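You operate a simulated robot arm through the tools that you are given. There is no shell and no other tool. Be economical: measure what you need, move in short steps, check, and stop when the job is done.

You run a simulated robot arm. Do the job below in one go: nothing can be reset, and whatever is moved stays where it is left.

## Task
Brush grease on the patch on the slide bed.
Fine: stand the brush back in the blue pot and shut the tin. A coat counts when it lies all over at full strength: go over it till it gets no stronger.

The check looks at the end state, three seconds after you hand in, the way a careful person would. Anything else that was tipped, shoved, dropped, spilled or broken makes it a failure.

## Robot
A 5-joint arm with a fingered hand on a trunk, on a base that drives. Base frame: it is fixed to the floor where the robot stands at the start and does not move with it; the origin is under the middle of the robot, x ahead of it, y to its left, z up; the surface under the hand at the start is at about z = 63.2. Lengths are in cm, angles in rad, forces in N, time in s.
With the tool pointing down near the work surface it reaches from about 26 to 56 cm from the robot's upright axis, wherever it stands. Its first joint turns from -2.007 to 2.007 rad. Places, roughly: grease tin [40, 0, 60]; inside of the blue pot [60, 0, 60]; lid of the grease tin [40, 0, 70]; patch on the slide bed [30, -20, 60]. The tool tilts only in the upright plane through the base axis and itself; it spins freely about its own axis. Payload 2.9 kg.
The TCP is the grasp point between the finger pads, 2.2 cm short of the fingertips. In the tool frame z runs along the fingers and y along their closing line. The gripper opens to 12.4 cm. The gripper's body begins 6 cm behind the TCP. The gripper is a hand of 3 fingers: y runs from the thumb to the fingers, the wrist lies at [0, 0, -21.8] in the tool frame.
Orientation is told as [roll, pitch, yaw] about the base's x, y, z axes, in that order, counted from this pose: with the fingers straight down and closing along the base's y, the tool's x points along the base's -x, its y along +y and its z along -z.

## Interface
- The arm moves only by the tool jog_arm. Its argument "targets" is a list of rows, each a list of 6 numbers: the shift along the tool's x, y, z in cm, then the turn, a rotation vector about the tool's x, y, z in rad. In form: [[tx, ty, tz, rx, ry, rz], ...]. A call has 1 to 10 rows; each row is the pose to reach, as a shift and turn from the pose commanded when the call began, along the tool's axes at that moment. A row lasts 0.2 s, in which the tool goes at most 5 cm and 0.15 rad; a call with a longer step from one row to the next is refused whole. A pose out of reach is approached as far as the arm can. The call stops where the force on the tool passes 70 N (or 10 N more than at its start, if that is more) or the arm is blocked; 0.2 s more then pass. In this call time passes only in rows, and 0.2 s behind the last. The reply holds the time, the measured pose of the TCP, the force on the tool along the base axes, the opening and the grip force, in the units named above and with some noise, with the torque about the TCP (base axes, N m) and any sound that the robot's microphone picked up.
- Cameras (640 x 400 px; columns grow to the right, rows downward): "scene" is now at [-1.88, 7.7, 144.92]; the picture's right is [-0.71, -0.70, 0.00], its down [-0.58, 0.59, -0.56] and it looks along [0.39, -0.40, -0.83] (base axes); focal length 292 px, centre (320, 200). "wrist" rides on the gripper at [6.4, -3.7, -7.5] in the tool frame; the picture's right is [0.50, 0.87, 0.00], its down [-0.62, 0.36, -0.70] and it looks along [-0.61, 0.35, 0.71] (tool axes); focal length 230 px, centre (320, 200).
- snapshot(camera): a new picture of that camera. No time passes.
- slide_trunk(by): slides the trunk up (or, below 0, down) by that many cm; the arm and the scene camera ride with it, the base frame stays. It gives what a move gives, with no picture.
- steer(legs): drives the robot by 1 to 6 legs, each [ahead, left, turn to the left] in cm, cm and rad, along the robot's own axes; the way and the turn of a leg run together, so that a leg with both is an arc; at most 150 cm and 3.142 rad a leg. The arm and the cameras ride along, it lands a little off, and it stops where it bumps. It gives what a move gives.
- move_fingers(finger1, finger2, thumb_bend): sets how far each is bent, from 0 (flat) to 1 (curled in); at 0.3 the hand is open as for a grip, at 0.7 the pads meet at the TCP. One left out holds its place. A second passes; each finger stops where it meets its share of the squeeze, and holds until it gets a number again. It is the only way to open and close the hand. It gives what a move gives, with no picture; readings hold the bend of each and the force on the fingers (four entries, about 0 where the hand has none), thumb and palm.
- turn_head(pan, tilt): turns the head with the scene camera to pan (to the left, within 2.705 rad either way) and tilt (down, from -0.506 to 1.204), counted from straight ahead of the robot. It gives what a move gives.
- point_at(camera, pixels): for up to 12 pixels [column, row] of the newest picture of that camera ("zoom" is the newest enlarged one), the place [x, y, z] in the base frame of the surface seen there, good to about 0.2 cm, but the place of the scene camera against the robot may be out by one fixed shift of up to 2.5 cm in any direction. No time passes.
- enlarge(camera, box): a new picture of the part [left, top, right, bottom] of that camera's present view, enlarged. No time passes.
- close_job(): hands the job in; it is judged then, once.

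Go step by step. Measure first, check grasps and placings, and put right what went wrong. The budget is 80 turns and 68 pictures, counting those below and the enlarged ones. Unless the task says otherwise, let go and move clear before handing in, and close with one line.

The tools are called as a command line: name --pt "numbers of a row" for each row, then --argument value for the rest, lists and objects as JSON in quotes. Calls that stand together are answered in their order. jog_arm: Moves the arm, as the interface text tells. Its arguments: {"type":"object","properties":{"targets":{"type":"array","items":{"type":"array","items":{"type":"number"}}}},"required":["targets"]} The other tools are called the same way: slide_trunk (by) slides the trunk up or down; move_fingers (finger1, finger2, thumb_bend) moves the fingers one by one; steer (legs) drives the base; turn_head (pan, tilt) turns the head that bears the scene camera; snapshot (camera) takes a picture; point_at (camera, pixels) gives the place of the surface under pixels of a picture; enlarge (camera, box) takes an enlarged picture of a part of a camera's view; close_job () hands the job in.

At the start:

```text
time: 0.0
tool_pos: [37.68, -13.29, 103.04]
orientation: [-0.001, -0.001, 0.0]
contact_force: [0.1, -1.3, 0.0]
ft_torque: [-0.02, 0.0, 0.0]
grip_width: 12.4
finger_force: 0.0
shape: jaw
bend: [0.3, 0.3, 0.3]
finger forces: [0.0, 0.1, 0.0, 0.1, 0.0, 0.0]
trunk travel left (down, up): [-55.0, 44.0]
robot x, y, heading: [0.1, -0.33, 0.008]
head pan, tilt: [-0.792, 0.977]
```

scene: 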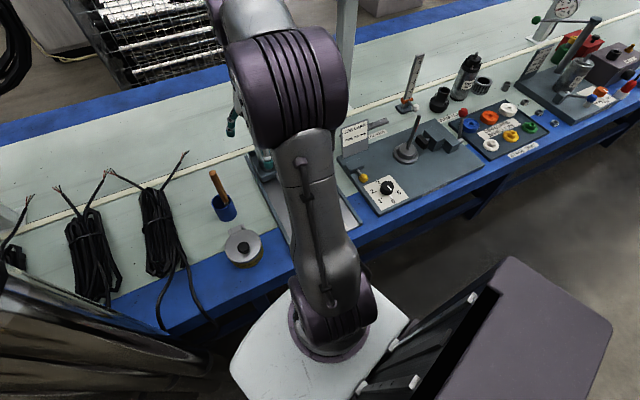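
wrist: 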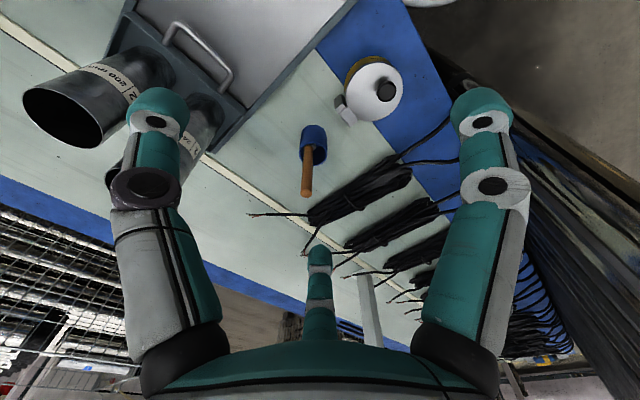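

The scene shows the blue pot with the brush at about (222,200) and the tin with lid at (243,247); the slide bed is behind the arm at about (330,200). I'll measure them with both cameras.

point_at --camera "scene" --pixels '[[212, 172], [219, 195], [225, 212], [243, 247], [243, 235], [262, 247], [228, 255], [345, 210], [265, 170], [150, 240], [200, 230]]'

point_at --camera "wrist" --pixels '[[306, 194], [308, 160], [313, 130], [386, 90], [372, 80], [350, 75], [343, 112], [400, 90], [260, 40], [215, 60], [330, 180], [320, 20]]'

enlarge --camera "scene" --box '[180, 150, 380, 275]'

enlarge --camera "wrist" --box '[120, 0, 440, 200]'

```text
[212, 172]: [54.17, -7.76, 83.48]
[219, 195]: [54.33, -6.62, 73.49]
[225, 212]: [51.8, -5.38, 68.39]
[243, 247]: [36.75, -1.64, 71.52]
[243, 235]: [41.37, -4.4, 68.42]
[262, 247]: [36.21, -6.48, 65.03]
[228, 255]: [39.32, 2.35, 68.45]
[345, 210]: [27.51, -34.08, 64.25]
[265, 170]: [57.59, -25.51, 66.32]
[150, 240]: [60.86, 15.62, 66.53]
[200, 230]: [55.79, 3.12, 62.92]
```

```text
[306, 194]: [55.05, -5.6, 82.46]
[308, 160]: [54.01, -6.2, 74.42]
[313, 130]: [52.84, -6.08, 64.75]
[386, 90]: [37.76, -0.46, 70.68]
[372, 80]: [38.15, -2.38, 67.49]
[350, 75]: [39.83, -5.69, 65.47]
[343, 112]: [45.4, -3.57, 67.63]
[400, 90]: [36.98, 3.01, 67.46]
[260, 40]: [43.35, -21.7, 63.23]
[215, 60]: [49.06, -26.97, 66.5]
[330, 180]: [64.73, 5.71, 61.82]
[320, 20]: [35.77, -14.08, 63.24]
```

```text
3.20 times, centred on (280, 212) of scene
```

zoom: 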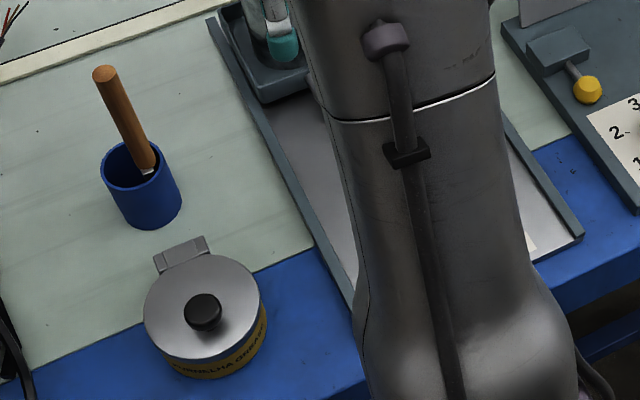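

```text
2.00 times, centred on (280, 100) of wrist
```

zoom: 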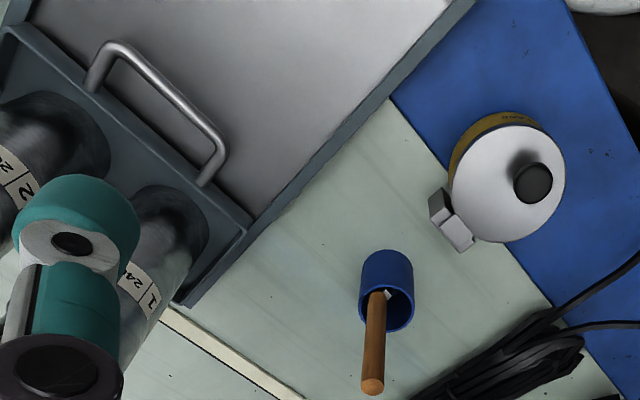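

The tin has a hinge block on its far side at wrist (343,112), ≈(45,-3.5), and its knob is at about (37.8,-0.5,71). The brush stands at about (54,-6). Next I'll spin the wrist to look at the slide-bed patch.

jog_arm --pt "0 0 0 0 0 0.15" --pt "0 0 0 0 0 0.3" --pt "0 0 0 0 0 0.45" --pt "0 0 0 0 0 0.6" --pt "0 0 0 0 0 0.75" --pt "0 0 0 0 0 0.9" --pt "0 0 0 0 0 1.05" --pt "0 0 0 0 0 1.2" --pt "0 0 0 0 0 1.35" --pt "0 0 0 0 0 1.5"

snapshot --camera "wrist"

```text
time: 2.2
tool_pos: [37.69, -13.17, 102.99]
orientation: [0.0, 0.0, -1.503]
contact_force: [-0.2, 0.1, 0.4]
ft_torque: [0.04, 0.03, -0.01]
grip_width: 12.41
finger_force: 0.2
shape: jaw
bend: [0.3, 0.3, 0.3]
finger forces: [0.1, 0.0, 0.0, 0.1, 0.1, 0.0]
trunk travel left (down, up): [-55.0, 44.0]
robot x, y, heading: [0.24, 0.2, -0.001]
head pan, tilt: [-0.792, 0.977]
```

```text
63 pictures are left
```

wrist: 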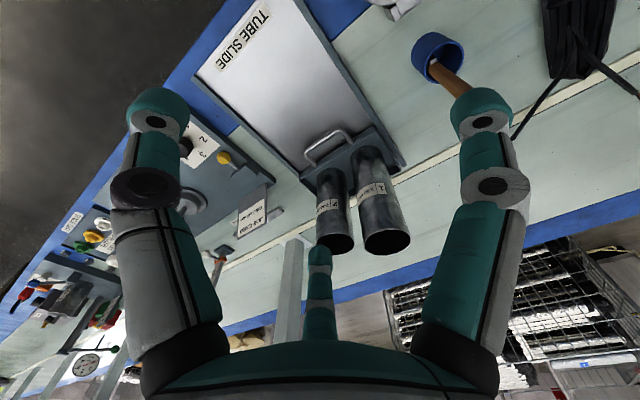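

The slide bed labelled "TUBE SLIDE" is visible around (270,80). I'll enlarge it to find the patch.

enlarge --camera "wrist" --box '[180, 0, 500, 200]'

point_at --camera "wrist" --pixels '[[195, 75], [290, 5], [310, 165], [385, 150], [240, 35], [250, 80], [300, 50], [350, 140], [310, 100], [438, 38], [420, 60], [461, 50]]'

```text
2.00 times, centred on (340, 100) of wrist
```

zoom: 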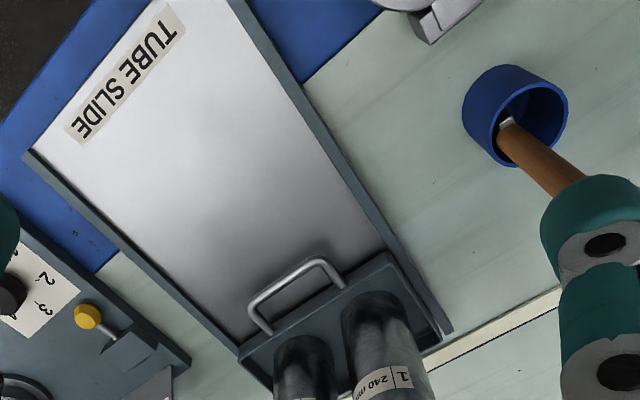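

```text
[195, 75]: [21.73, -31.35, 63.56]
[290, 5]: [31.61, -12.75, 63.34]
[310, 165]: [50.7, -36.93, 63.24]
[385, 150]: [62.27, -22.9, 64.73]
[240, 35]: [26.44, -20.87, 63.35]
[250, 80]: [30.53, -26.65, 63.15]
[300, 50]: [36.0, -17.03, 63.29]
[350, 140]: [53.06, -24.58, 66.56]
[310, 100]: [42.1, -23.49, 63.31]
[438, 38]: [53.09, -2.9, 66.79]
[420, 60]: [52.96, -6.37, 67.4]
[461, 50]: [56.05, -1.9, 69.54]
```

No distinct patch shows yet on the steel plate. I'll swing the arm left so the scene camera has a clear view of the bed.

jog_arm --pt "5 0 0 0 0 0" --pt "10 0 0 0 0 0" --pt "15 0 0 0 0 0" --pt "20 0 0 0 0 0" --pt "25 0 0 0 0 0" --pt "30 0 0 0 0 0" --pt "35 0 0 0 0 0"

enlarge --camera "scene" --box '[230, 130, 390, 260]'

snapshot --camera "wrist"

```text
time: 3.7
tool_pos: [35.14, 16.57, 103.07]
orientation: [-0.017, -0.006, -1.501]
contact_force: [-3.6, -37.3, 2.7]
ft_torque: [3.5, -0.07, 1.92]
grip_width: 12.4
finger_force: 0.0
shape: jaw
bend: [0.3, 0.3, 0.3]
finger forces: [0.0, 0.1, 0.0, 0.0, 0.0, 0.0]
trunk travel left (down, up): [-55.0, 44.0]
robot x, y, heading: [-0.03, 0.34, -0.007]
head pan, tilt: [-0.792, 0.977]
stopped in row 7: the force on the tool passed its limit at 102 N (the readings are from after the stop); the commanded pose is now the measured one
```

```text
3.08 times, centred on (310, 195) of scene
```

zoom: 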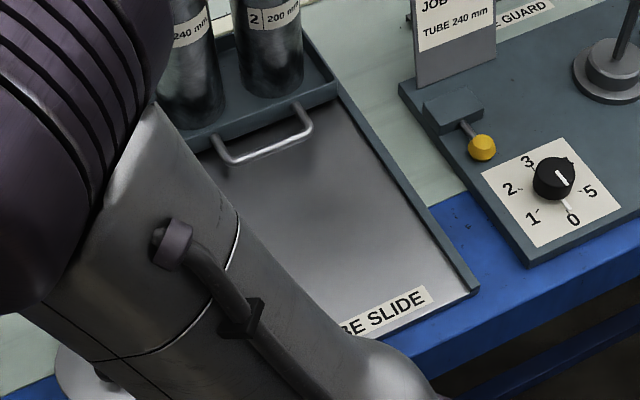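

```text
60 pictures are left
```

wrist: 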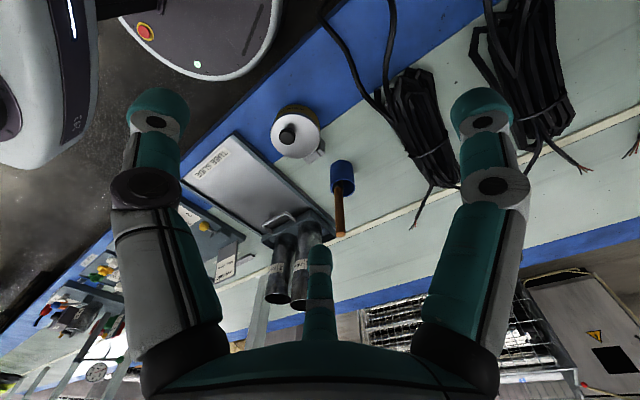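

The arm touched something at about y=+17 and stopped. I'll back off to y≈10, look at what it was, and enlarge the bed.

jog_arm --pt "-3 0 0 0 0 0" --pt "-7 0 0 0 0 0"

snapshot --camera "scene"

enlarge --camera "wrist" --box '[170, 90, 370, 260]'

```text
time: 4.3
tool_pos: [35.84, 10.12, 103.05]
orientation: [-0.015, -0.003, -1.499]
contact_force: [0.0, 0.3, 0.0]
ft_torque: [0.0, 0.05, 0.01]
grip_width: 12.39
finger_force: 0.0
shape: jaw
bend: [0.3, 0.3, 0.3]
finger forces: [0.0, 0.0, 0.0, 0.0, 0.0, 0.0]
trunk travel left (down, up): [-55.0, 44.0]
robot x, y, heading: [-0.06, -0.44, -0.004]
head pan, tilt: [-0.792, 0.977]
```

```text
59 pictures are left
```

scene: 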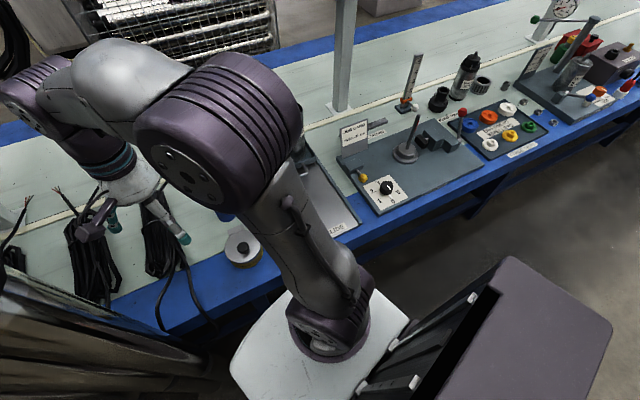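

```text
2.35 times, centred on (270, 175) of wrist
```

zoom: 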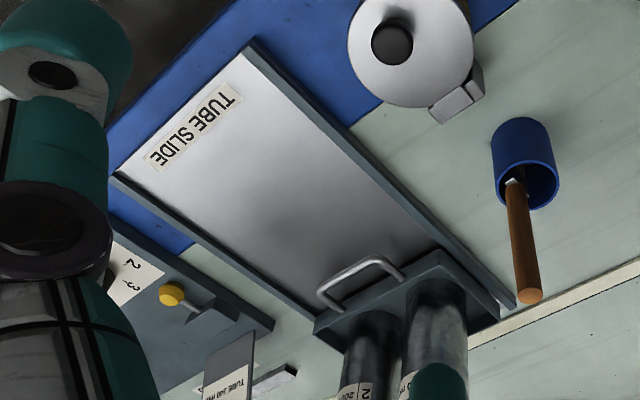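

Nothing looks disturbed. I'll measure the plate outline, pot and tin in this zoom, and take a closer picture of the plate.

point_at --camera "zoom" --pixels '[[118, 175], [245, 50], [318, 315], [425, 240], [340, 290], [210, 215], [330, 145], [250, 170], [190, 125], [360, 270], [240, 100], [150, 165]]'

point_at --camera "zoom" --pixels '[[392, 43], [350, 40], [410, 105], [470, 40], [470, 75], [440, 115], [410, 0], [493, 155], [557, 170], [525, 205], [530, 297], [516, 185]]'

enlarge --camera "wrist" --box '[172, 105, 332, 235]'

```text
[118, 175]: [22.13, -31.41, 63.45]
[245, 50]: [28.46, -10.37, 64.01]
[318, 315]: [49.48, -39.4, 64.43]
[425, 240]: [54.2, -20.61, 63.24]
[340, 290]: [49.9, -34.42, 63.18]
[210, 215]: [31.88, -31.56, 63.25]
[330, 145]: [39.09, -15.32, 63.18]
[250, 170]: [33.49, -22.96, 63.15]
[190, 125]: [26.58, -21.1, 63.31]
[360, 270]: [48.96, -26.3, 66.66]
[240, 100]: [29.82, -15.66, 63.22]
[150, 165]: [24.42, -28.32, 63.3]
```

```text
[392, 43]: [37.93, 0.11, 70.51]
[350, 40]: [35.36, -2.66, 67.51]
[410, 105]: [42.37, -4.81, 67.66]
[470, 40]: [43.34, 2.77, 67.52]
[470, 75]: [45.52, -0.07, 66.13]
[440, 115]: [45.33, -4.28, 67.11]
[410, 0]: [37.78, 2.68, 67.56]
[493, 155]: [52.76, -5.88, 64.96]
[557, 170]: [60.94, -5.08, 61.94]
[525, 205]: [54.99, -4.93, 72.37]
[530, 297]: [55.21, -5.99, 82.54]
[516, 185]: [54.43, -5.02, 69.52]
```

```text
3.08 times, centred on (252, 170) of wrist
```

zoom: 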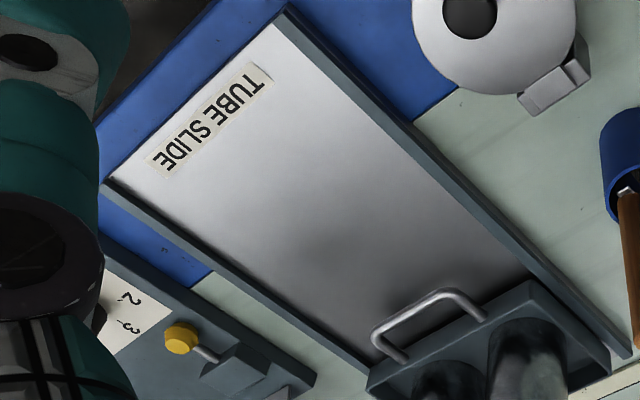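

The plate runs from near corners (22.1,-31.4) and (28.4,-10.4) along direction (0.96,-0.29). The patch isn't obvious from here, so I'll lower the wrist camera for a closer view.

jog_arm --pt "-2.4 -1.2 3.1 0 0 0" --pt "-4.8 -2.4 6.2 0 0 0" --pt "-7.2 -3.6 9.3 0 0 0" --pt "-9.6 -4.8 12.4 0 0 0" --pt "-12 -5.8 15.5 0 0 0"

snapshot --camera "wrist"

enlarge --camera "wrist" --box '[180, 60, 440, 240]'

```text
time: 5.5
tool_pos: [30.84, -2.51, 87.64]
orientation: [-0.012, 0.002, -1.499]
contact_force: [-0.6, -0.1, 0.6]
ft_torque: [0.01, 0.0, 0.0]
grip_width: 12.4
finger_force: 0.0
shape: jaw
bend: [0.3, 0.3, 0.3]
finger forces: [0.1, 0.0, 0.0, 0.0, 0.0, 0.0]
trunk travel left (down, up): [-55.0, 44.0]
robot x, y, heading: [0.13, -0.0, -0.004]
head pan, tilt: [-0.792, 0.977]
```

```text
56 pictures are left
```

wrist: 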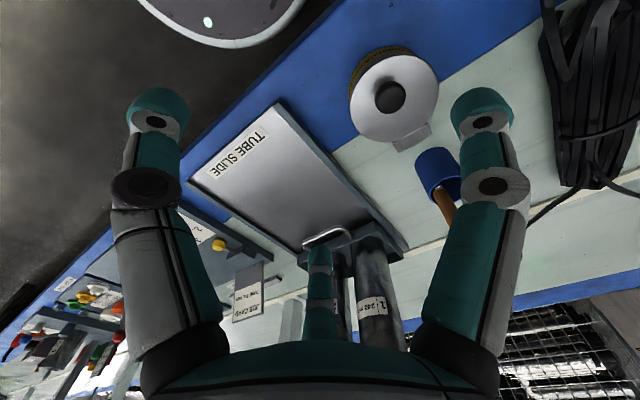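

```text
2.22 times, centred on (310, 150) of wrist
```

zoom: 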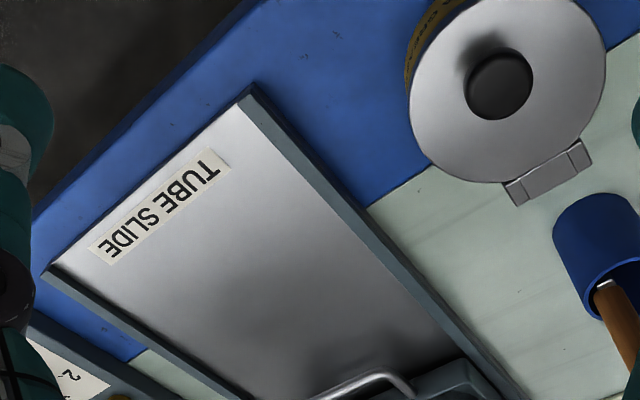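

Still no marked patch is visible, so it will have to show itself once greased. The tin is sharp in this zoom, so I'll measure its knob (503,83), lid rim and hinge (545,175), and the pot rim.

point_at --camera "zoom" --pixels '[[503, 83], [475, 65], [530, 75], [500, 110], [418, 110], [470, 172], [600, 60], [575, 12], [515, 188], [580, 150], [530, 200], [590, 165]]'

point_at --camera "zoom" --pixels '[[443, 25], [560, 225], [600, 195], [635, 205], [583, 300], [600, 285], [620, 265], [608, 288], [160, 190], [95, 250], [115, 262], [230, 165]]'

enlarge --camera "wrist" --box '[330, 40, 490, 240]'

```text
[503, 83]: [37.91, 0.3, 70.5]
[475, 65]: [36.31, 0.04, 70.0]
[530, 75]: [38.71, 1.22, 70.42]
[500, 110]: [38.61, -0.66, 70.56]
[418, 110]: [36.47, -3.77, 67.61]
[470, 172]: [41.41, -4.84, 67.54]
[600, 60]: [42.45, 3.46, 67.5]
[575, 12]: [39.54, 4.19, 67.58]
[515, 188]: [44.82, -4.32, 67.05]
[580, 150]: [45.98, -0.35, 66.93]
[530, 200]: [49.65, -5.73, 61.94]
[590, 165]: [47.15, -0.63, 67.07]
```

```text
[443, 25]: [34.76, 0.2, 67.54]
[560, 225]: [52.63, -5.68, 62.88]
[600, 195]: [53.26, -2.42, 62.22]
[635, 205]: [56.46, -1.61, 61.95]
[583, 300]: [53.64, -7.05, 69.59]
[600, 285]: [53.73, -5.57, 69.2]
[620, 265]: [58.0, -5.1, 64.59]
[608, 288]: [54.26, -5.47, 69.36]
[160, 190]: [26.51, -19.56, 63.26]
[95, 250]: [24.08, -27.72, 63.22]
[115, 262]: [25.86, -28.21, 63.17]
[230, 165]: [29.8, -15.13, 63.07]
```

```text
2.00 times, centred on (410, 140) of wrist
```

zoom: 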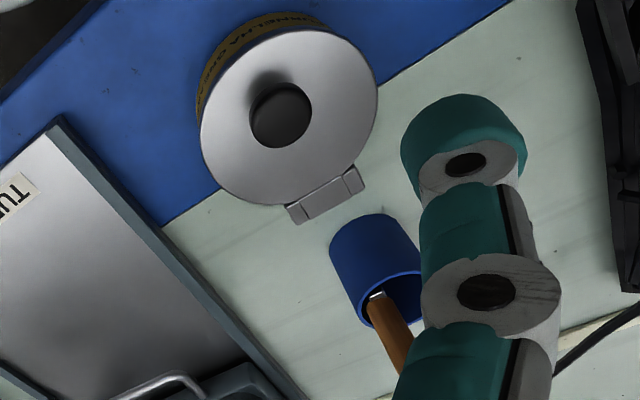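

The lid is a disc centred at about (39.4,-0.4), radius 4.7, at z 67.5. Its hinge is at about (46,-2.4) on the far side, and the knob is at about (37.8,0.2) from z 67.6 to 70.5. I'll go above the knob, where the TCP sits at wrist pixel (320,200), and check alignment.

jog_arm --pt "0.8 2.4 3.2 0 0 0" --pt "1.5 4.8 6.4 0 0 0" --pt "2.2 7.2 9.6 0 0 0"

snapshot --camera "wrist"

```text
time: 6.3
tool_pos: [37.68, 0.31, 77.94]
orientation: [-0.013, 0.001, -1.499]
contact_force: [0.1, 0.0, 0.5]
ft_torque: [-0.02, 0.01, 0.0]
grip_width: 12.35
finger_force: 0.0
shape: jaw
bend: [0.3, 0.3, 0.3]
finger forces: [0.1, 0.0, 0.0, 0.0, 0.0, 0.0]
trunk travel left (down, up): [-55.0, 44.0]
robot x, y, heading: [-0.23, 0.19, -0.002]
head pan, tilt: [-0.792, 0.977]
```

```text
53 pictures are left
```

wrist: 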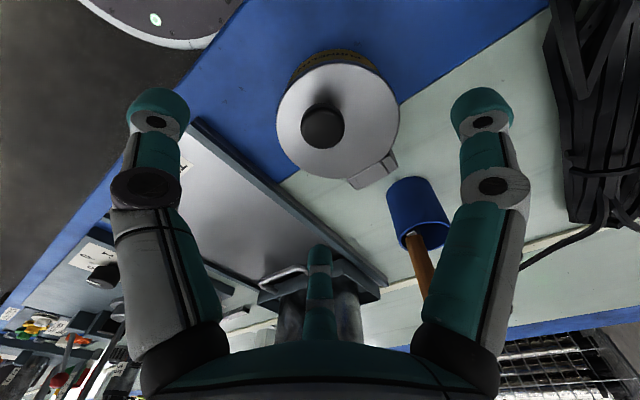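

point_at --camera "wrist" --pixels '[[322, 130], [305, 120], [343, 125], [325, 112], [322, 145], [405, 185], [440, 225], [405, 245], [395, 215], [450, 215]]'

```text
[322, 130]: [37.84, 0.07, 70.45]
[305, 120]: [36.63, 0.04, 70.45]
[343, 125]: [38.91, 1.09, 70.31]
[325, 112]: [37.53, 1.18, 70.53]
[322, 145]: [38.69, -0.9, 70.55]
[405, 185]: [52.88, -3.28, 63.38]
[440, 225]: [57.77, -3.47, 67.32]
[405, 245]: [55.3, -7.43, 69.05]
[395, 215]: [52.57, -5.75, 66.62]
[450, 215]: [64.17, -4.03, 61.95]
```

The knob centre is at (37.85,0.1), matching the TCP. I'll descend to z≈70.2 and close on it.

jog_arm --pt "-0.1 0.1 3 0 0 0" --pt "-0.2 0.15 6 0 0 0" --pt "-0.2 0.15 7.5 0 0 0"

move_fingers --finger1 0.65 --finger2 0.65 --thumb_bend 0.65

snapshot --camera "wrist"

```text
time: 7.1
tool_pos: [37.71, -0.04, 70.55]
orientation: [-0.013, 0.0, -1.5]
contact_force: [-0.2, 0.0, 0.4]
ft_torque: [0.05, -0.04, 0.01]
grip_width: 12.4
finger_force: 0.1
shape: jaw
bend: [0.3, 0.3, 0.3]
finger forces: [0.0, 0.0, 0.1, 0.0, 0.1, 0.0]
trunk travel left (down, up): [-55.0, 44.0]
robot x, y, heading: [0.0, 0.15, -0.008]
head pan, tilt: [-0.792, 0.977]
```

```text
time: 8.1
tool_pos: [37.58, -0.09, 70.61]
orientation: [-0.014, 0.002, -1.5]
contact_force: [0.6, -0.8, -1.6]
ft_torque: [0.02, 0.01, -0.01]
grip_width: 1.28
finger_force: 2.2
shape: fingers
bend: [0.63, 0.63, 0.64]
finger forces: [1.2, 1.6, 0.1, 0.0, 0.8, 0.0]
trunk travel left (down, up): [-55.0, 44.0]
robot x, y, heading: [-0.03, 0.02, -0.005]
head pan, tilt: [-0.792, 0.977]
```

```text
52 pictures are left
```

wrist: 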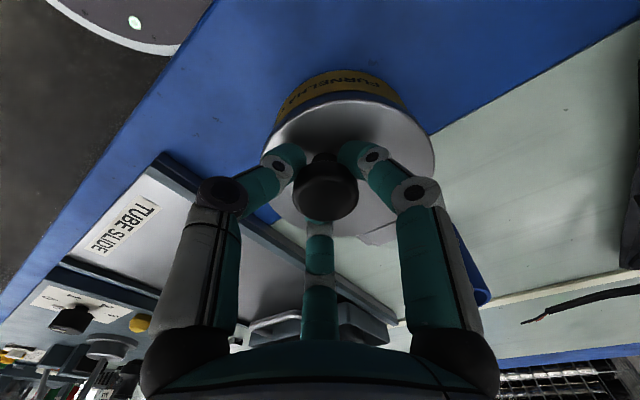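

The fingers closed around the knob's stem (opening 1.28, all three in contact). I'll firm the grip and start lifting along the hinge arc, tilting the tool with it.

move_fingers --finger1 0.75 --finger2 0.75 --thumb_bend 0.75

jog_arm --pt "-0.1 0.3 -0.58 0.075 0.005 0" --pt "-0.24 0.62 -1.15 0.15 0.01 0" --pt "-0.38 0.98 -1.67 0.225 0.016 0" --pt "-0.53 1.38 -2.19 0.3 0.02 0"

snapshot --camera "wrist"

```text
time: 9.1
tool_pos: [37.57, -0.06, 70.4]
orientation: [-0.014, 0.002, -1.499]
contact_force: [-0.8, -1.3, 0.0]
ft_torque: [0.01, -0.02, 0.02]
grip_width: 0.39
finger_force: 11.8
shape: fingers
bend: [0.64, 0.63, 0.67]
finger forces: [7.7, 8.2, 0.0, 0.1, 7.5, 0.0]
trunk travel left (down, up): [-55.0, 44.0]
robot x, y, heading: [-0.23, -0.07, -0.003]
head pan, tilt: [-0.792, 0.977]
```

```text
time: 10.1
tool_pos: [38.99, -0.31, 72.67]
orientation: [-0.316, 0.024, -1.507]
contact_force: [-8.3, 0.9, 3.2]
ft_torque: [0.22, 0.05, -0.04]
grip_width: 0.41
finger_force: 14.7
shape: fingers
bend: [0.72, 0.63, 0.67]
finger forces: [11.2, 9.4, 0.0, 0.0, 9.5, 0.0]
trunk travel left (down, up): [-55.0, 44.0]
robot x, y, heading: [-0.11, 0.13, -0.005]
head pan, tilt: [-0.792, 0.977]
```

```text
51 pictures are left
```

wrist: 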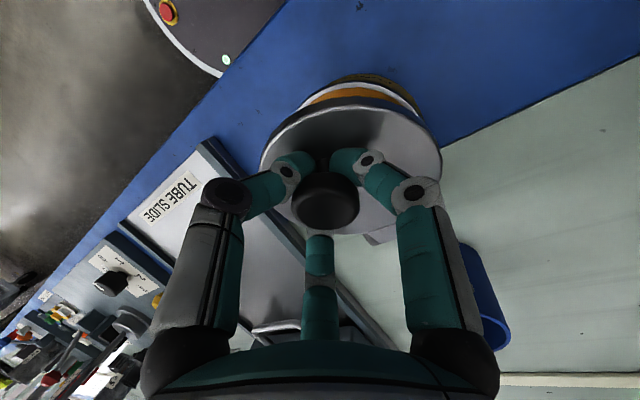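

The lid is opening: a grease-coloured ring shows at (360,90). Forces are low, so I'll continue the arc to about 0.6 rad.

jog_arm --pt "-0.16 0.28 -0.57 0.075 0.005 0" --pt "-0.33 0.56 -1.13 0.15 0.01 0" --pt "-0.52 0.88 -1.63 0.225 0.016 0" --pt "-0.7 1.2 -2.12 0.3 0.02 0"

snapshot --camera "wrist"

```text
time: 11.1
tool_pos: [40.68, -0.28, 74.39]
orientation: [-0.614, 0.04, -1.518]
contact_force: [-11.7, -18.2, 3.5]
ft_torque: [-0.09, 0.19, -0.11]
grip_width: 0.03
finger_force: 17.8
shape: fingers
bend: [0.73, 0.6, 0.66]
finger forces: [4.3, 13.3, 0.0, 0.1, 17.8, 0.0]
out of reach, approached as far as the arm can: row 2, 3, 4
trunk travel left (down, up): [-55.0, 44.0]
robot x, y, heading: [0.01, 0.02, -0.001]
head pan, tilt: [-0.792, 0.977]
```

```text
50 pictures are left
```

wrist: 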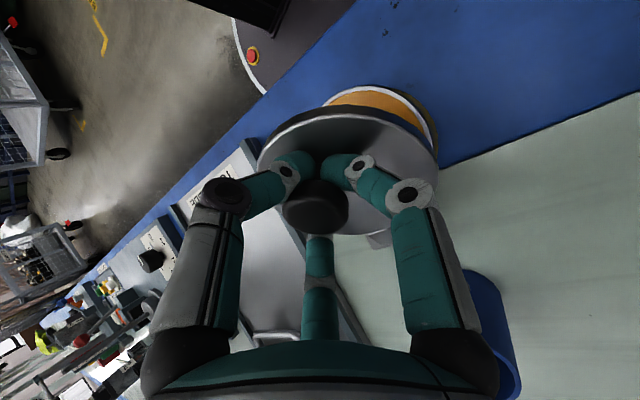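

The lid is about 0.6 rad open and the grip holds. There's a sideways pull of -18 N in y, so I'll shift right a bit while continuing the swing.

jog_arm --pt "-0.6 0.1 -0.2 0.02 0 0" --pt "-0.8 0.4 -0.8 0.1 0 0" --pt "-1.0 0.75 -1.4 0.19 0 0" --pt "-1.25 1.15 -2.0 0.28 0 0"

snapshot --camera "wrist"

```text
time: 12.1
tool_pos: [41.43, 1.5, 74.32]
orientation: [-0.841, 0.037, -1.499]
contact_force: [43.0, 20.7, -38.5]
ft_torque: [1.22, -0.75, 0.61]
grip_width: 0.0
finger_force: 33.9
shape: fingers
bend: [0.74, 0.74, 0.69]
finger forces: [0.0, 67.3, 0.1, 0.0, 0.0, 0.0]
out of reach, approached as far as the arm can: row 1, 2, 3, 4
trunk travel left (down, up): [-55.0, 44.0]
robot x, y, heading: [0.34, 0.3, 0.005]
head pan, tilt: [-0.792, 0.977]
stopped in row 4: the force on the tool passed its limit at 86 N (the readings are from after the stop); the commanded pose is now the measured one
```

```text
49 pictures are left
```

wrist: 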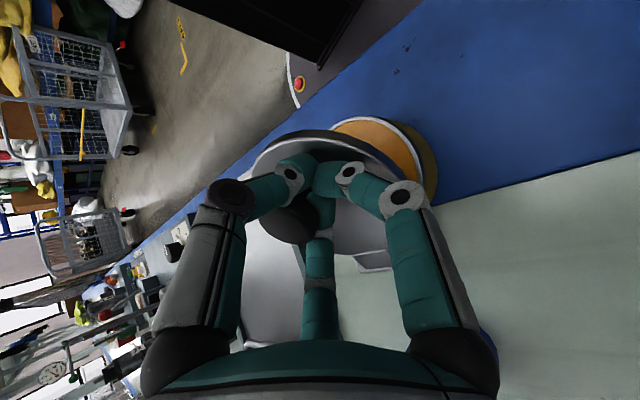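

The grip slipped off the knob sideways, and finger 2 is pressing at 67 N. I'll back off slightly along the tool axis and look with both cameras.

jog_arm --pt "0 0 -0.6 0 0 0"

enlarge --camera "scene" --box '[150, 160, 310, 290]'

snapshot --camera "wrist"

```text
time: 12.5
tool_pos: [41.67, 1.48, 74.73]
orientation: [-0.85, 0.034, -1.501]
contact_force: [39.4, 21.5, -48.3]
ft_torque: [1.6, -0.32, 0.73]
grip_width: 0.0
finger_force: 38.1
shape: fingers
bend: [0.74, 0.74, 0.69]
finger forces: [0.0, 76.3, 0.0, 0.1, 0.0, 0.0]
out of reach, approached as far as the arm can: row 1
trunk travel left (down, up): [-55.0, 44.0]
robot x, y, heading: [0.07, 0.2, 0.002]
head pan, tilt: [-0.792, 0.977]
```

```text
3.08 times, centred on (230, 225) of scene
```

zoom: 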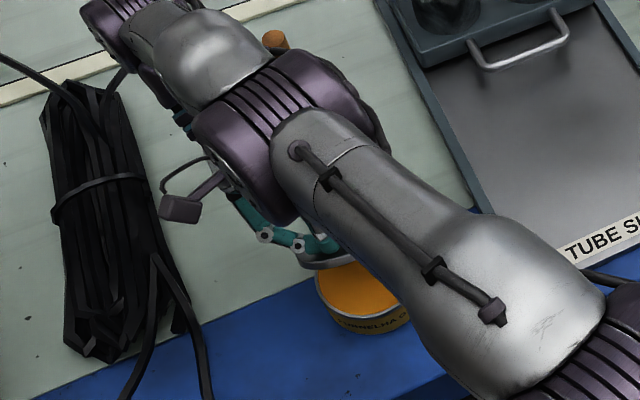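

```text
47 pictures are left
```

wrist: 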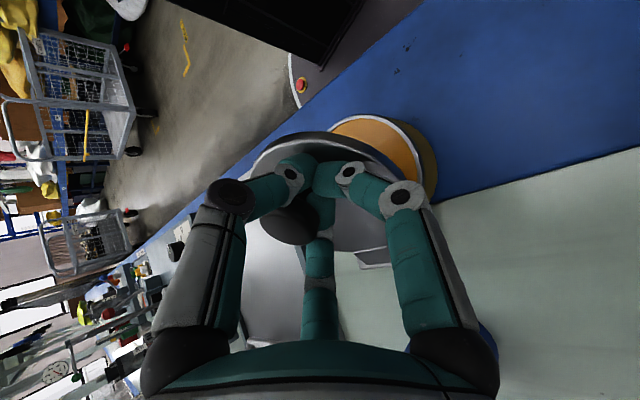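

Finger 2 is hooked under the knob and the tin itself hasn't moved. I'll undo the last shift and open the fingers a little to see whether the lid stays by itself.

jog_arm --pt "0 0 0.6 0 0 0" --pt "-0.3 0 1.0 0 0 0"

move_fingers --finger1 0.5 --finger2 0.5 --thumb_bend 0.5

snapshot --camera "wrist"

```text
time: 13.1
tool_pos: [41.3, 1.52, 74.23]
orientation: [-0.828, 0.037, -1.501]
contact_force: [34.5, 15.1, -32.4]
ft_torque: [0.99, -0.5, 0.5]
grip_width: 0.0
finger_force: 29.1
shape: fingers
bend: [0.74, 0.74, 0.69]
finger forces: [0.2, 56.8, 0.1, 0.1, 0.0, 0.0]
trunk travel left (down, up): [-55.0, 44.0]
robot x, y, heading: [0.19, 0.38, -0.0]
head pan, tilt: [-0.792, 0.977]
stopped in row 2: the force on the tool passed its limit at 78 N (the readings are from after the stop); the commanded pose is now the measured one
```

```text
time: 14.1
tool_pos: [41.23, 1.58, 74.28]
orientation: [-0.831, 0.033, -1.504]
contact_force: [39.3, 39.4, -30.1]
ft_torque: [1.63, -0.7, 0.25]
grip_width: 3.04
finger_force: 43.5
shape: fingers
bend: [0.75, 0.73, 0.5]
finger forces: [11.1, 76.5, 0.0, 0.0, 0.0, 0.1]
trunk travel left (down, up): [-55.0, 44.0]
robot x, y, heading: [-0.04, 0.3, -0.001]
head pan, tilt: [-0.792, 0.977]
```

```text
46 pictures are left
```

wrist: 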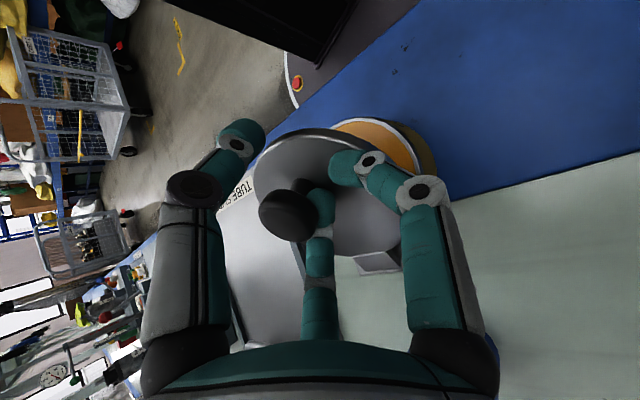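

Fingers 1 and 2 are jammed against the right side of the knob stem. I'll re-curl them to relieve the load and slide the hand to the right, off the knob.

move_fingers --finger1 0.75 --finger2 0.75

jog_arm --pt "0.3 0.5 0 0 0 0" --pt "0.6 1.0 0 0 0 0"

snapshot --camera "wrist"

```text
time: 15.1
tool_pos: [41.34, 1.33, 73.97]
orientation: [-0.83, 0.034, -1.505]
contact_force: [42.2, 21.2, -34.1]
ft_torque: [0.99, -0.68, 0.55]
grip_width: 2.36
finger_force: 30.8
shape: fingers
bend: [0.75, 0.74, 0.5]
finger forces: [0.0, 61.5, 0.1, 0.0, 0.0, 0.0]
trunk travel left (down, up): [-55.0, 44.0]
robot x, y, heading: [0.38, 0.39, 0.005]
head pan, tilt: [-0.792, 0.977]
```

```text
time: 15.7
tool_pos: [41.23, 1.43, 73.88]
orientation: [-0.834, 0.034, -1.503]
contact_force: [23.0, 8.0, -20.7]
ft_torque: [0.56, -0.3, 0.34]
grip_width: 2.35
finger_force: 17.8
shape: fingers
bend: [0.75, 0.74, 0.5]
finger forces: [0.0, 35.3, 0.0, 0.0, 0.1, 0.0]
out of reach, approached as far as the arm can: row 2
trunk travel left (down, up): [-55.0, 44.0]
robot x, y, heading: [0.16, 0.44, 0.003]
head pan, tilt: [-0.792, 0.977]
```

```text
45 pictures are left
```

wrist: 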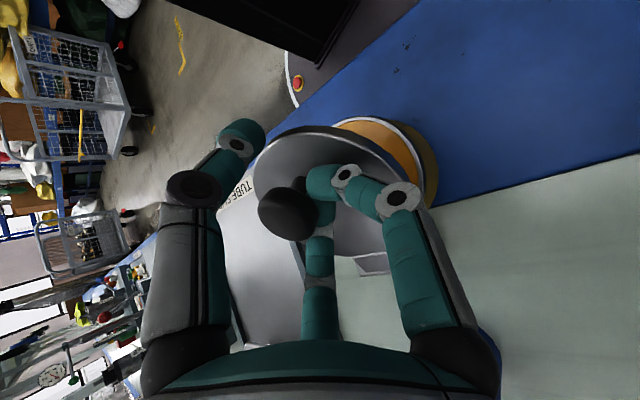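

The force halved moving along tool y, so I'll continue that way while easing the tilt back a bit.

jog_arm --pt "0.2 0.6 0 -0.05 0 0" --pt "0.4 1.2 0 -0.1 0 0"

snapshot --camera "wrist"

```text
time: 16.3
tool_pos: [41.69, 1.38, 73.49]
orientation: [-0.735, 0.031, -1.501]
contact_force: [0.6, -0.1, 0.0]
ft_torque: [0.02, -0.02, -0.03]
grip_width: 2.42
finger_force: 0.0
shape: fingers
bend: [0.75, 0.73, 0.5]
finger forces: [0.0, 0.0, 0.0, 0.1, 0.0, 0.2]
out of reach, approached as far as the arm can: row 2
trunk travel left (down, up): [-55.0, 44.0]
robot x, y, heading: [-0.11, -0.06, 0.005]
head pan, tilt: [-0.792, 0.977]
```

```text
44 pictures are left
```

wrist: 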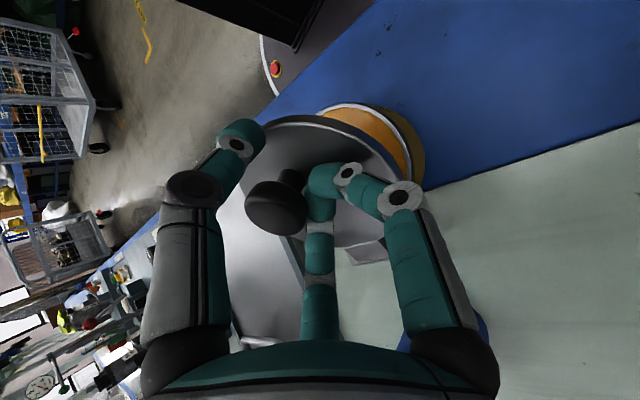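

With zero force the lid stays open at about 45° on its own, so the hinge has friction. I'll slide the fingers left (+y), clear of the knob, then go up.

jog_arm --pt "0.7 0 0 0 0 0" --pt "1.4 0 0 0 0 0" --pt "2.2 0 0 0 0 0" --pt "2.2 -1.5 -1.6 -0.1 0 0" --pt "2.2 -3.5 -3.7 -0.2 0 0" --pt "2.2 -6 -5.5 -0.3 0 0"

snapshot --camera "wrist"

```text
time: 17.4
tool_pos: [41.86, 1.48, 76.53]
orientation: [-0.58, 0.03, -1.489]
contact_force: [0.8, 5.1, 0.8]
ft_torque: [0.1, -0.03, -0.03]
grip_width: 2.53
finger_force: 0.0
shape: fingers
bend: [0.75, 0.73, 0.5]
finger forces: [0.0, 0.1, 0.0, 0.0, 0.0, 0.0]
out of reach, approached as far as the arm can: row 1, 2, 3, 4, 5
trunk travel left (down, up): [-55.0, 44.0]
robot x, y, heading: [0.28, 0.23, 0.005]
head pan, tilt: [-0.792, 0.977]
stopped in row 5: the force on the tool passed its limit at 85 N (the readings are from after the stop); the commanded pose is now the measured one
```

```text
43 pictures are left
```

wrist: 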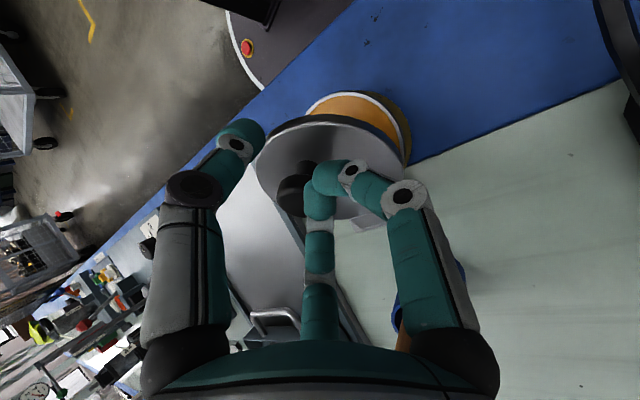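

The fingers are above the knob now and the lid stayed open. I'll back away up and towards the robot, straightening the tool.

jog_arm --pt "0 -1.1 -1.6 -0.1 0 0" --pt "0 -3 -2.6 -0.2 0 0" --pt "0 -5 -3.6 -0.3 0 0" --pt "0 -7 -4 -0.4 0 0"

snapshot --camera "wrist"

enlarge --camera "scene" --box '[150, 130, 350, 290]'

```text
time: 18.4
tool_pos: [38.43, 0.54, 83.59]
orientation: [-0.182, 0.015, -1.488]
contact_force: [-0.3, 0.0, 0.5]
ft_torque: [0.01, 0.0, 0.01]
grip_width: 2.51
finger_force: 0.0
shape: fingers
bend: [0.75, 0.73, 0.5]
finger forces: [0.0, 0.1, 0.0, 0.0, 0.0, 0.0]
out of reach, approached as far as the arm can: row 4
trunk travel left (down, up): [-55.0, 44.0]
robot x, y, heading: [0.42, 0.3, 0.003]
head pan, tilt: [-0.792, 0.977]
```

```text
42 pictures are left
```

wrist: 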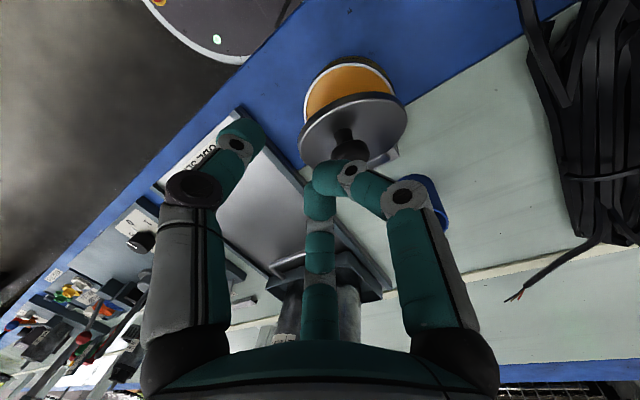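

```text
2.50 times, centred on (250, 210) of scene
```

zoom: 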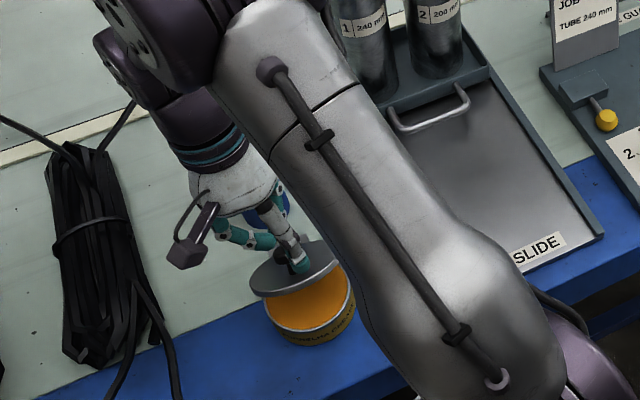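

The lid rests about 55° open, held by hinge friction. I'll form a fist and push it from its underside up to nearly vertical, but not further, because the pot is behind it. First I'll move in front of and below the lid edge.

move_fingers --finger1 0.72 --finger2 0.72 --thumb_bend 0.72

jog_arm --pt "0.6 -2.3 0.4 -0.09 0 0" --pt "1.2 -4.6 0.85 -0.18 0 0" --pt "1.2 -3.8 5.3 -0.18 0 0" --pt "1.2 -3.0 9.8 -0.18 0 0"

snapshot --camera "wrist"

```text
time: 19.4
tool_pos: [38.48, 0.44, 83.49]
orientation: [-0.184, 0.014, -1.487]
contact_force: [-0.4, -1.0, -0.8]
ft_torque: [0.0, 0.01, 0.0]
grip_width: 0.0
finger_force: 0.2
shape: fingers
bend: [0.72, 0.71, 0.7]
finger forces: [0.0, 0.0, 0.1, 0.0, 0.1, 0.0]
trunk travel left (down, up): [-55.0, 44.0]
robot x, y, heading: [0.42, -0.11, 0.002]
head pan, tilt: [-0.792, 0.977]
```

```text
time: 20.4
tool_pos: [33.59, 1.59, 74.36]
orientation: [-0.003, 0.0, -1.489]
contact_force: [0.6, 0.1, -0.3]
ft_torque: [-0.02, 0.0, 0.0]
grip_width: 0.0
finger_force: 0.0
shape: fingers
bend: [0.72, 0.71, 0.7]
finger forces: [0.1, 0.0, 0.1, 0.1, 0.1, 0.1]
out of reach, approached as far as the arm can: row 1
trunk travel left (down, up): [-55.0, 44.0]
robot x, y, heading: [0.32, -0.07, 0.011]
head pan, tilt: [-0.792, 0.977]
```

```text
40 pictures are left
```

wrist: 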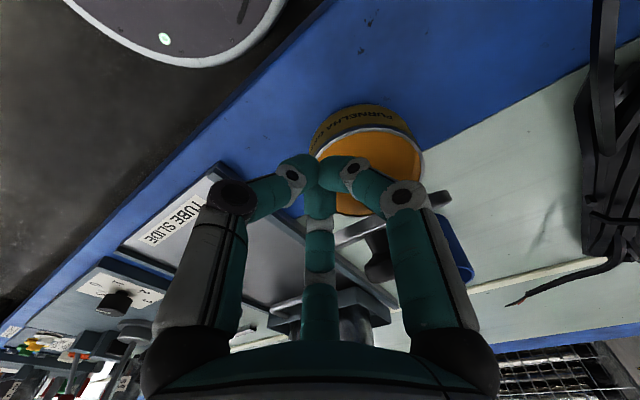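

The lid now appears edge-on around (395,215), with its knob behind it at (380,260), so it may already be nearly vertical. I'll measure it along with the tin mouth.

point_at --camera "wrist" --pixels '[[345, 232], [440, 200], [380, 225], [380, 260], [375, 215], [390, 160], [350, 205], [420, 165], [450, 255], [345, 150], [372, 118], [460, 270]]'

enlarge --camera "wrist" --box '[280, 80, 500, 300]'

```text
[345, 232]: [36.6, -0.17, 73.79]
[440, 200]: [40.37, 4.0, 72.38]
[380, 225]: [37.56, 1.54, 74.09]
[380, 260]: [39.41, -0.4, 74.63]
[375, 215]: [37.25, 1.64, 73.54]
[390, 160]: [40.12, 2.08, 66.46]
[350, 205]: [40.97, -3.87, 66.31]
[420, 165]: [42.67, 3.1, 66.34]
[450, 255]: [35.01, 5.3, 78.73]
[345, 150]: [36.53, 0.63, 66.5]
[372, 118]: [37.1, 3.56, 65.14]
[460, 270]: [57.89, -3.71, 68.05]
```

```text
1.82 times, centred on (390, 190) of wrist
```

zoom: 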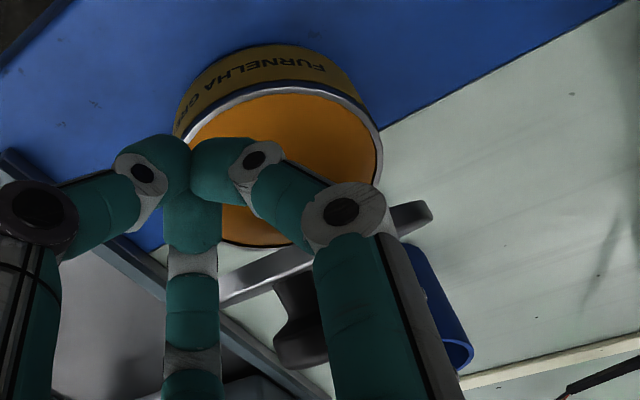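

The lid's free edge is at (37,1.6,74), so it is open about 40–45°. The grease surface is at z≈66.4. I'll push the fist along the hinge direction under the lid edge.

jog_arm --pt "-0.37 0.93 1.5 0 0 0" --pt "-0.9 2.3 1.5 0 0 0" --pt "-1.46 3.7 1.5 0 0 0" --pt "-2.0 5.1 1.3 0 0 0" --pt "-2.56 6.5 1.0 0 0 0" --pt "-2.9 7.4 0.7 0 0 0"

snapshot --camera "wrist"

```text
time: 21.4
tool_pos: [36.82, 0.4, 73.3]
orientation: [-0.032, 0.002, -1.483]
contact_force: [-44.8, 7.3, 34.7]
ft_torque: [0.05, -0.69, 0.6]
grip_width: 0.0
finger_force: 32.1
shape: fingers
bend: [0.72, 0.75, 0.71]
finger forces: [28.7, 34.5, 0.0, 0.1, 0.0, 0.0]
trunk travel left (down, up): [-55.0, 44.0]
robot x, y, heading: [0.42, 0.33, 0.0]
head pan, tilt: [-0.792, 0.977]
stopped in row 4: the force on the tool passed its limit at 73 N (the readings are from after the stop); the commanded pose is now the measured one
```

```text
38 pictures are left
```

wrist: 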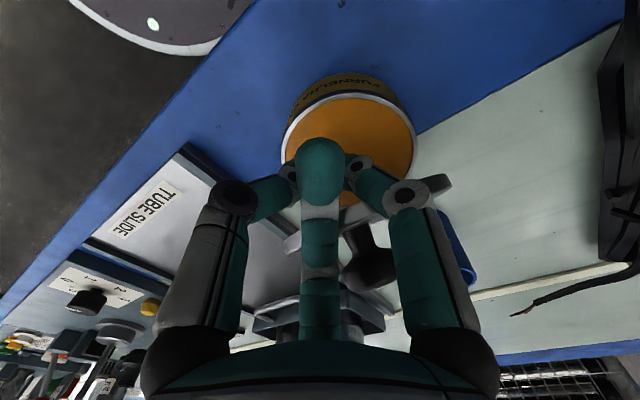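

The slanted middle finger hit the lid's edge from above instead of hooking under it. I'll back off, open the hand, and spin it so one straight finger points along the hinge direction and can go under the lid.

jog_arm --pt "0.7 -1.8 0 0 0 0" --pt "1.4 -3.6 -0.6 0 0 -0.15" --pt "2.1 -5.4 -1.2 0 0 -0.3" --pt "2.8 -7 -1.8 0 0 -0.45" --pt "3.46 -8.5 -2.7 0 0 -0.6" --pt "3.46 -8.5 -2.7 0 0 -0.75"

move_fingers --finger1 0.3 --finger2 0.3 --thumb_bend 0.3

snapshot --camera "wrist"

```text
time: 22.8
tool_pos: [29.08, 2.98, 75.79]
orientation: [-0.015, 0.013, -0.735]
contact_force: [-0.5, 0.2, 0.6]
ft_torque: [0.01, -0.02, 0.01]
grip_width: 0.0
finger_force: 0.1
shape: fingers
bend: [0.71, 0.76, 0.71]
finger forces: [0.1, 0.1, 0.0, 0.1, 0.0, 0.0]
trunk travel left (down, up): [-55.0, 44.0]
robot x, y, heading: [0.08, 0.25, 0.001]
head pan, tilt: [-0.792, 0.977]
```

```text
time: 23.8
tool_pos: [29.13, 2.97, 75.95]
orientation: [-0.017, 0.013, -0.736]
contact_force: [0.1, -0.6, -0.1]
ft_torque: [0.02, -0.01, 0.0]
grip_width: 10.36
finger_force: 0.1
shape: fingers
bend: [0.3, 0.3, 0.3]
finger forces: [0.1, 0.1, 0.0, 0.1, 0.0, 0.1]
trunk travel left (down, up): [-55.0, 44.0]
robot x, y, heading: [0.11, 0.08, 0.005]
head pan, tilt: [-0.792, 0.977]
```

```text
37 pictures are left
```

wrist: 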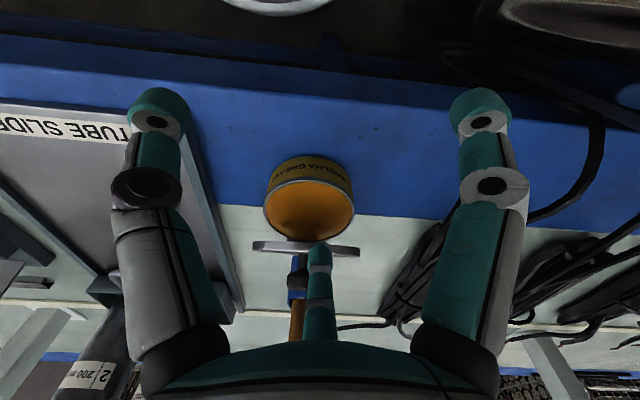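

The middle finger now points along the hinge direction, and the lid is edge-on at (265,246)–(355,251). I'll check that the tin and lid haven't shifted.

point_at --camera "wrist" --pixels '[[280, 245], [345, 250], [320, 250], [355, 205], [264, 205], [310, 215], [310, 181], [295, 265], [297, 315]]'

enlarge --camera "wrist" --box '[220, 140, 420, 340]'

```text
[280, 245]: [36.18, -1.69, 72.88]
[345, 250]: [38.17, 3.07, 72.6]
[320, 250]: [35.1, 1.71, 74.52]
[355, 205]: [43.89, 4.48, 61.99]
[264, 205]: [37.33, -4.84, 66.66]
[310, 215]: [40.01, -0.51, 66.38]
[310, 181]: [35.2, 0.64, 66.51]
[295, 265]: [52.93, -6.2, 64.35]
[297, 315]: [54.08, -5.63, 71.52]
```

```text
2.00 times, centred on (320, 240) of wrist
```

zoom: 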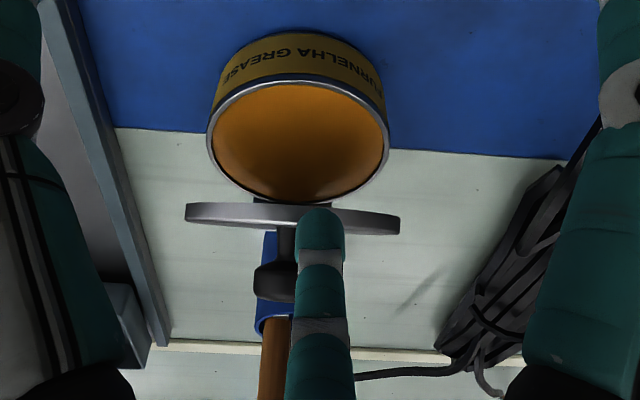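

The tin hasn't moved. The lid is about 36° open with its edge at z≈72.7, and the fingertip is at z≈74. I'll back off 1.5 cm, lower the tip to about z 69.5, and push under the lid.

jog_arm --pt "1.36 -0.64 0 0 0 0" --pt "1.36 -0.64 4.2 0 0 0" --pt "-0.9 0.43 4.2 0 0 0" --pt "-2.7 1.28 4.2 0 0 0" --pt "-4.5 2.13 4.0 0 0 0" --pt "-5.9 2.8 3.8 0 0 0"

snapshot --camera "wrist"

```text
time: 25.2
tool_pos: [35.47, 1.18, 71.93]
orientation: [-0.014, 0.014, -0.738]
contact_force: [-0.6, 0.1, 0.8]
ft_torque: [0.02, -0.01, 0.0]
grip_width: 10.35
finger_force: 0.5
shape: fingers
bend: [0.3, 0.3, 0.3]
finger forces: [0.0, 0.5, 0.0, 0.0, 0.0, 0.1]
trunk travel left (down, up): [-55.0, 44.0]
robot x, y, heading: [-0.03, -0.23, 0.004]
head pan, tilt: [-0.792, 0.977]
```

```text
35 pictures are left
```

wrist: 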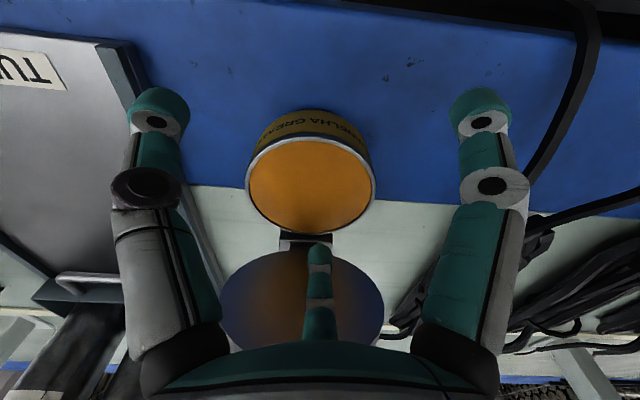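

It worked: the lid's underside shows at (300,290) and forces are near zero. I'll measure its angle.

point_at --camera "wrist" --pixels '[[290, 255], [290, 280], [290, 310], [280, 335], [360, 270], [370, 310], [235, 300], [295, 242]]'

```text
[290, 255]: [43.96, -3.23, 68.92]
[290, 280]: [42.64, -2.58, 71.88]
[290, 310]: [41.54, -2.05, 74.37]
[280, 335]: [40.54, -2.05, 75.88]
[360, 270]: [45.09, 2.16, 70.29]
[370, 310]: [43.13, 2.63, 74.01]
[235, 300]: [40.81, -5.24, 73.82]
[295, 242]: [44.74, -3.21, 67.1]
```

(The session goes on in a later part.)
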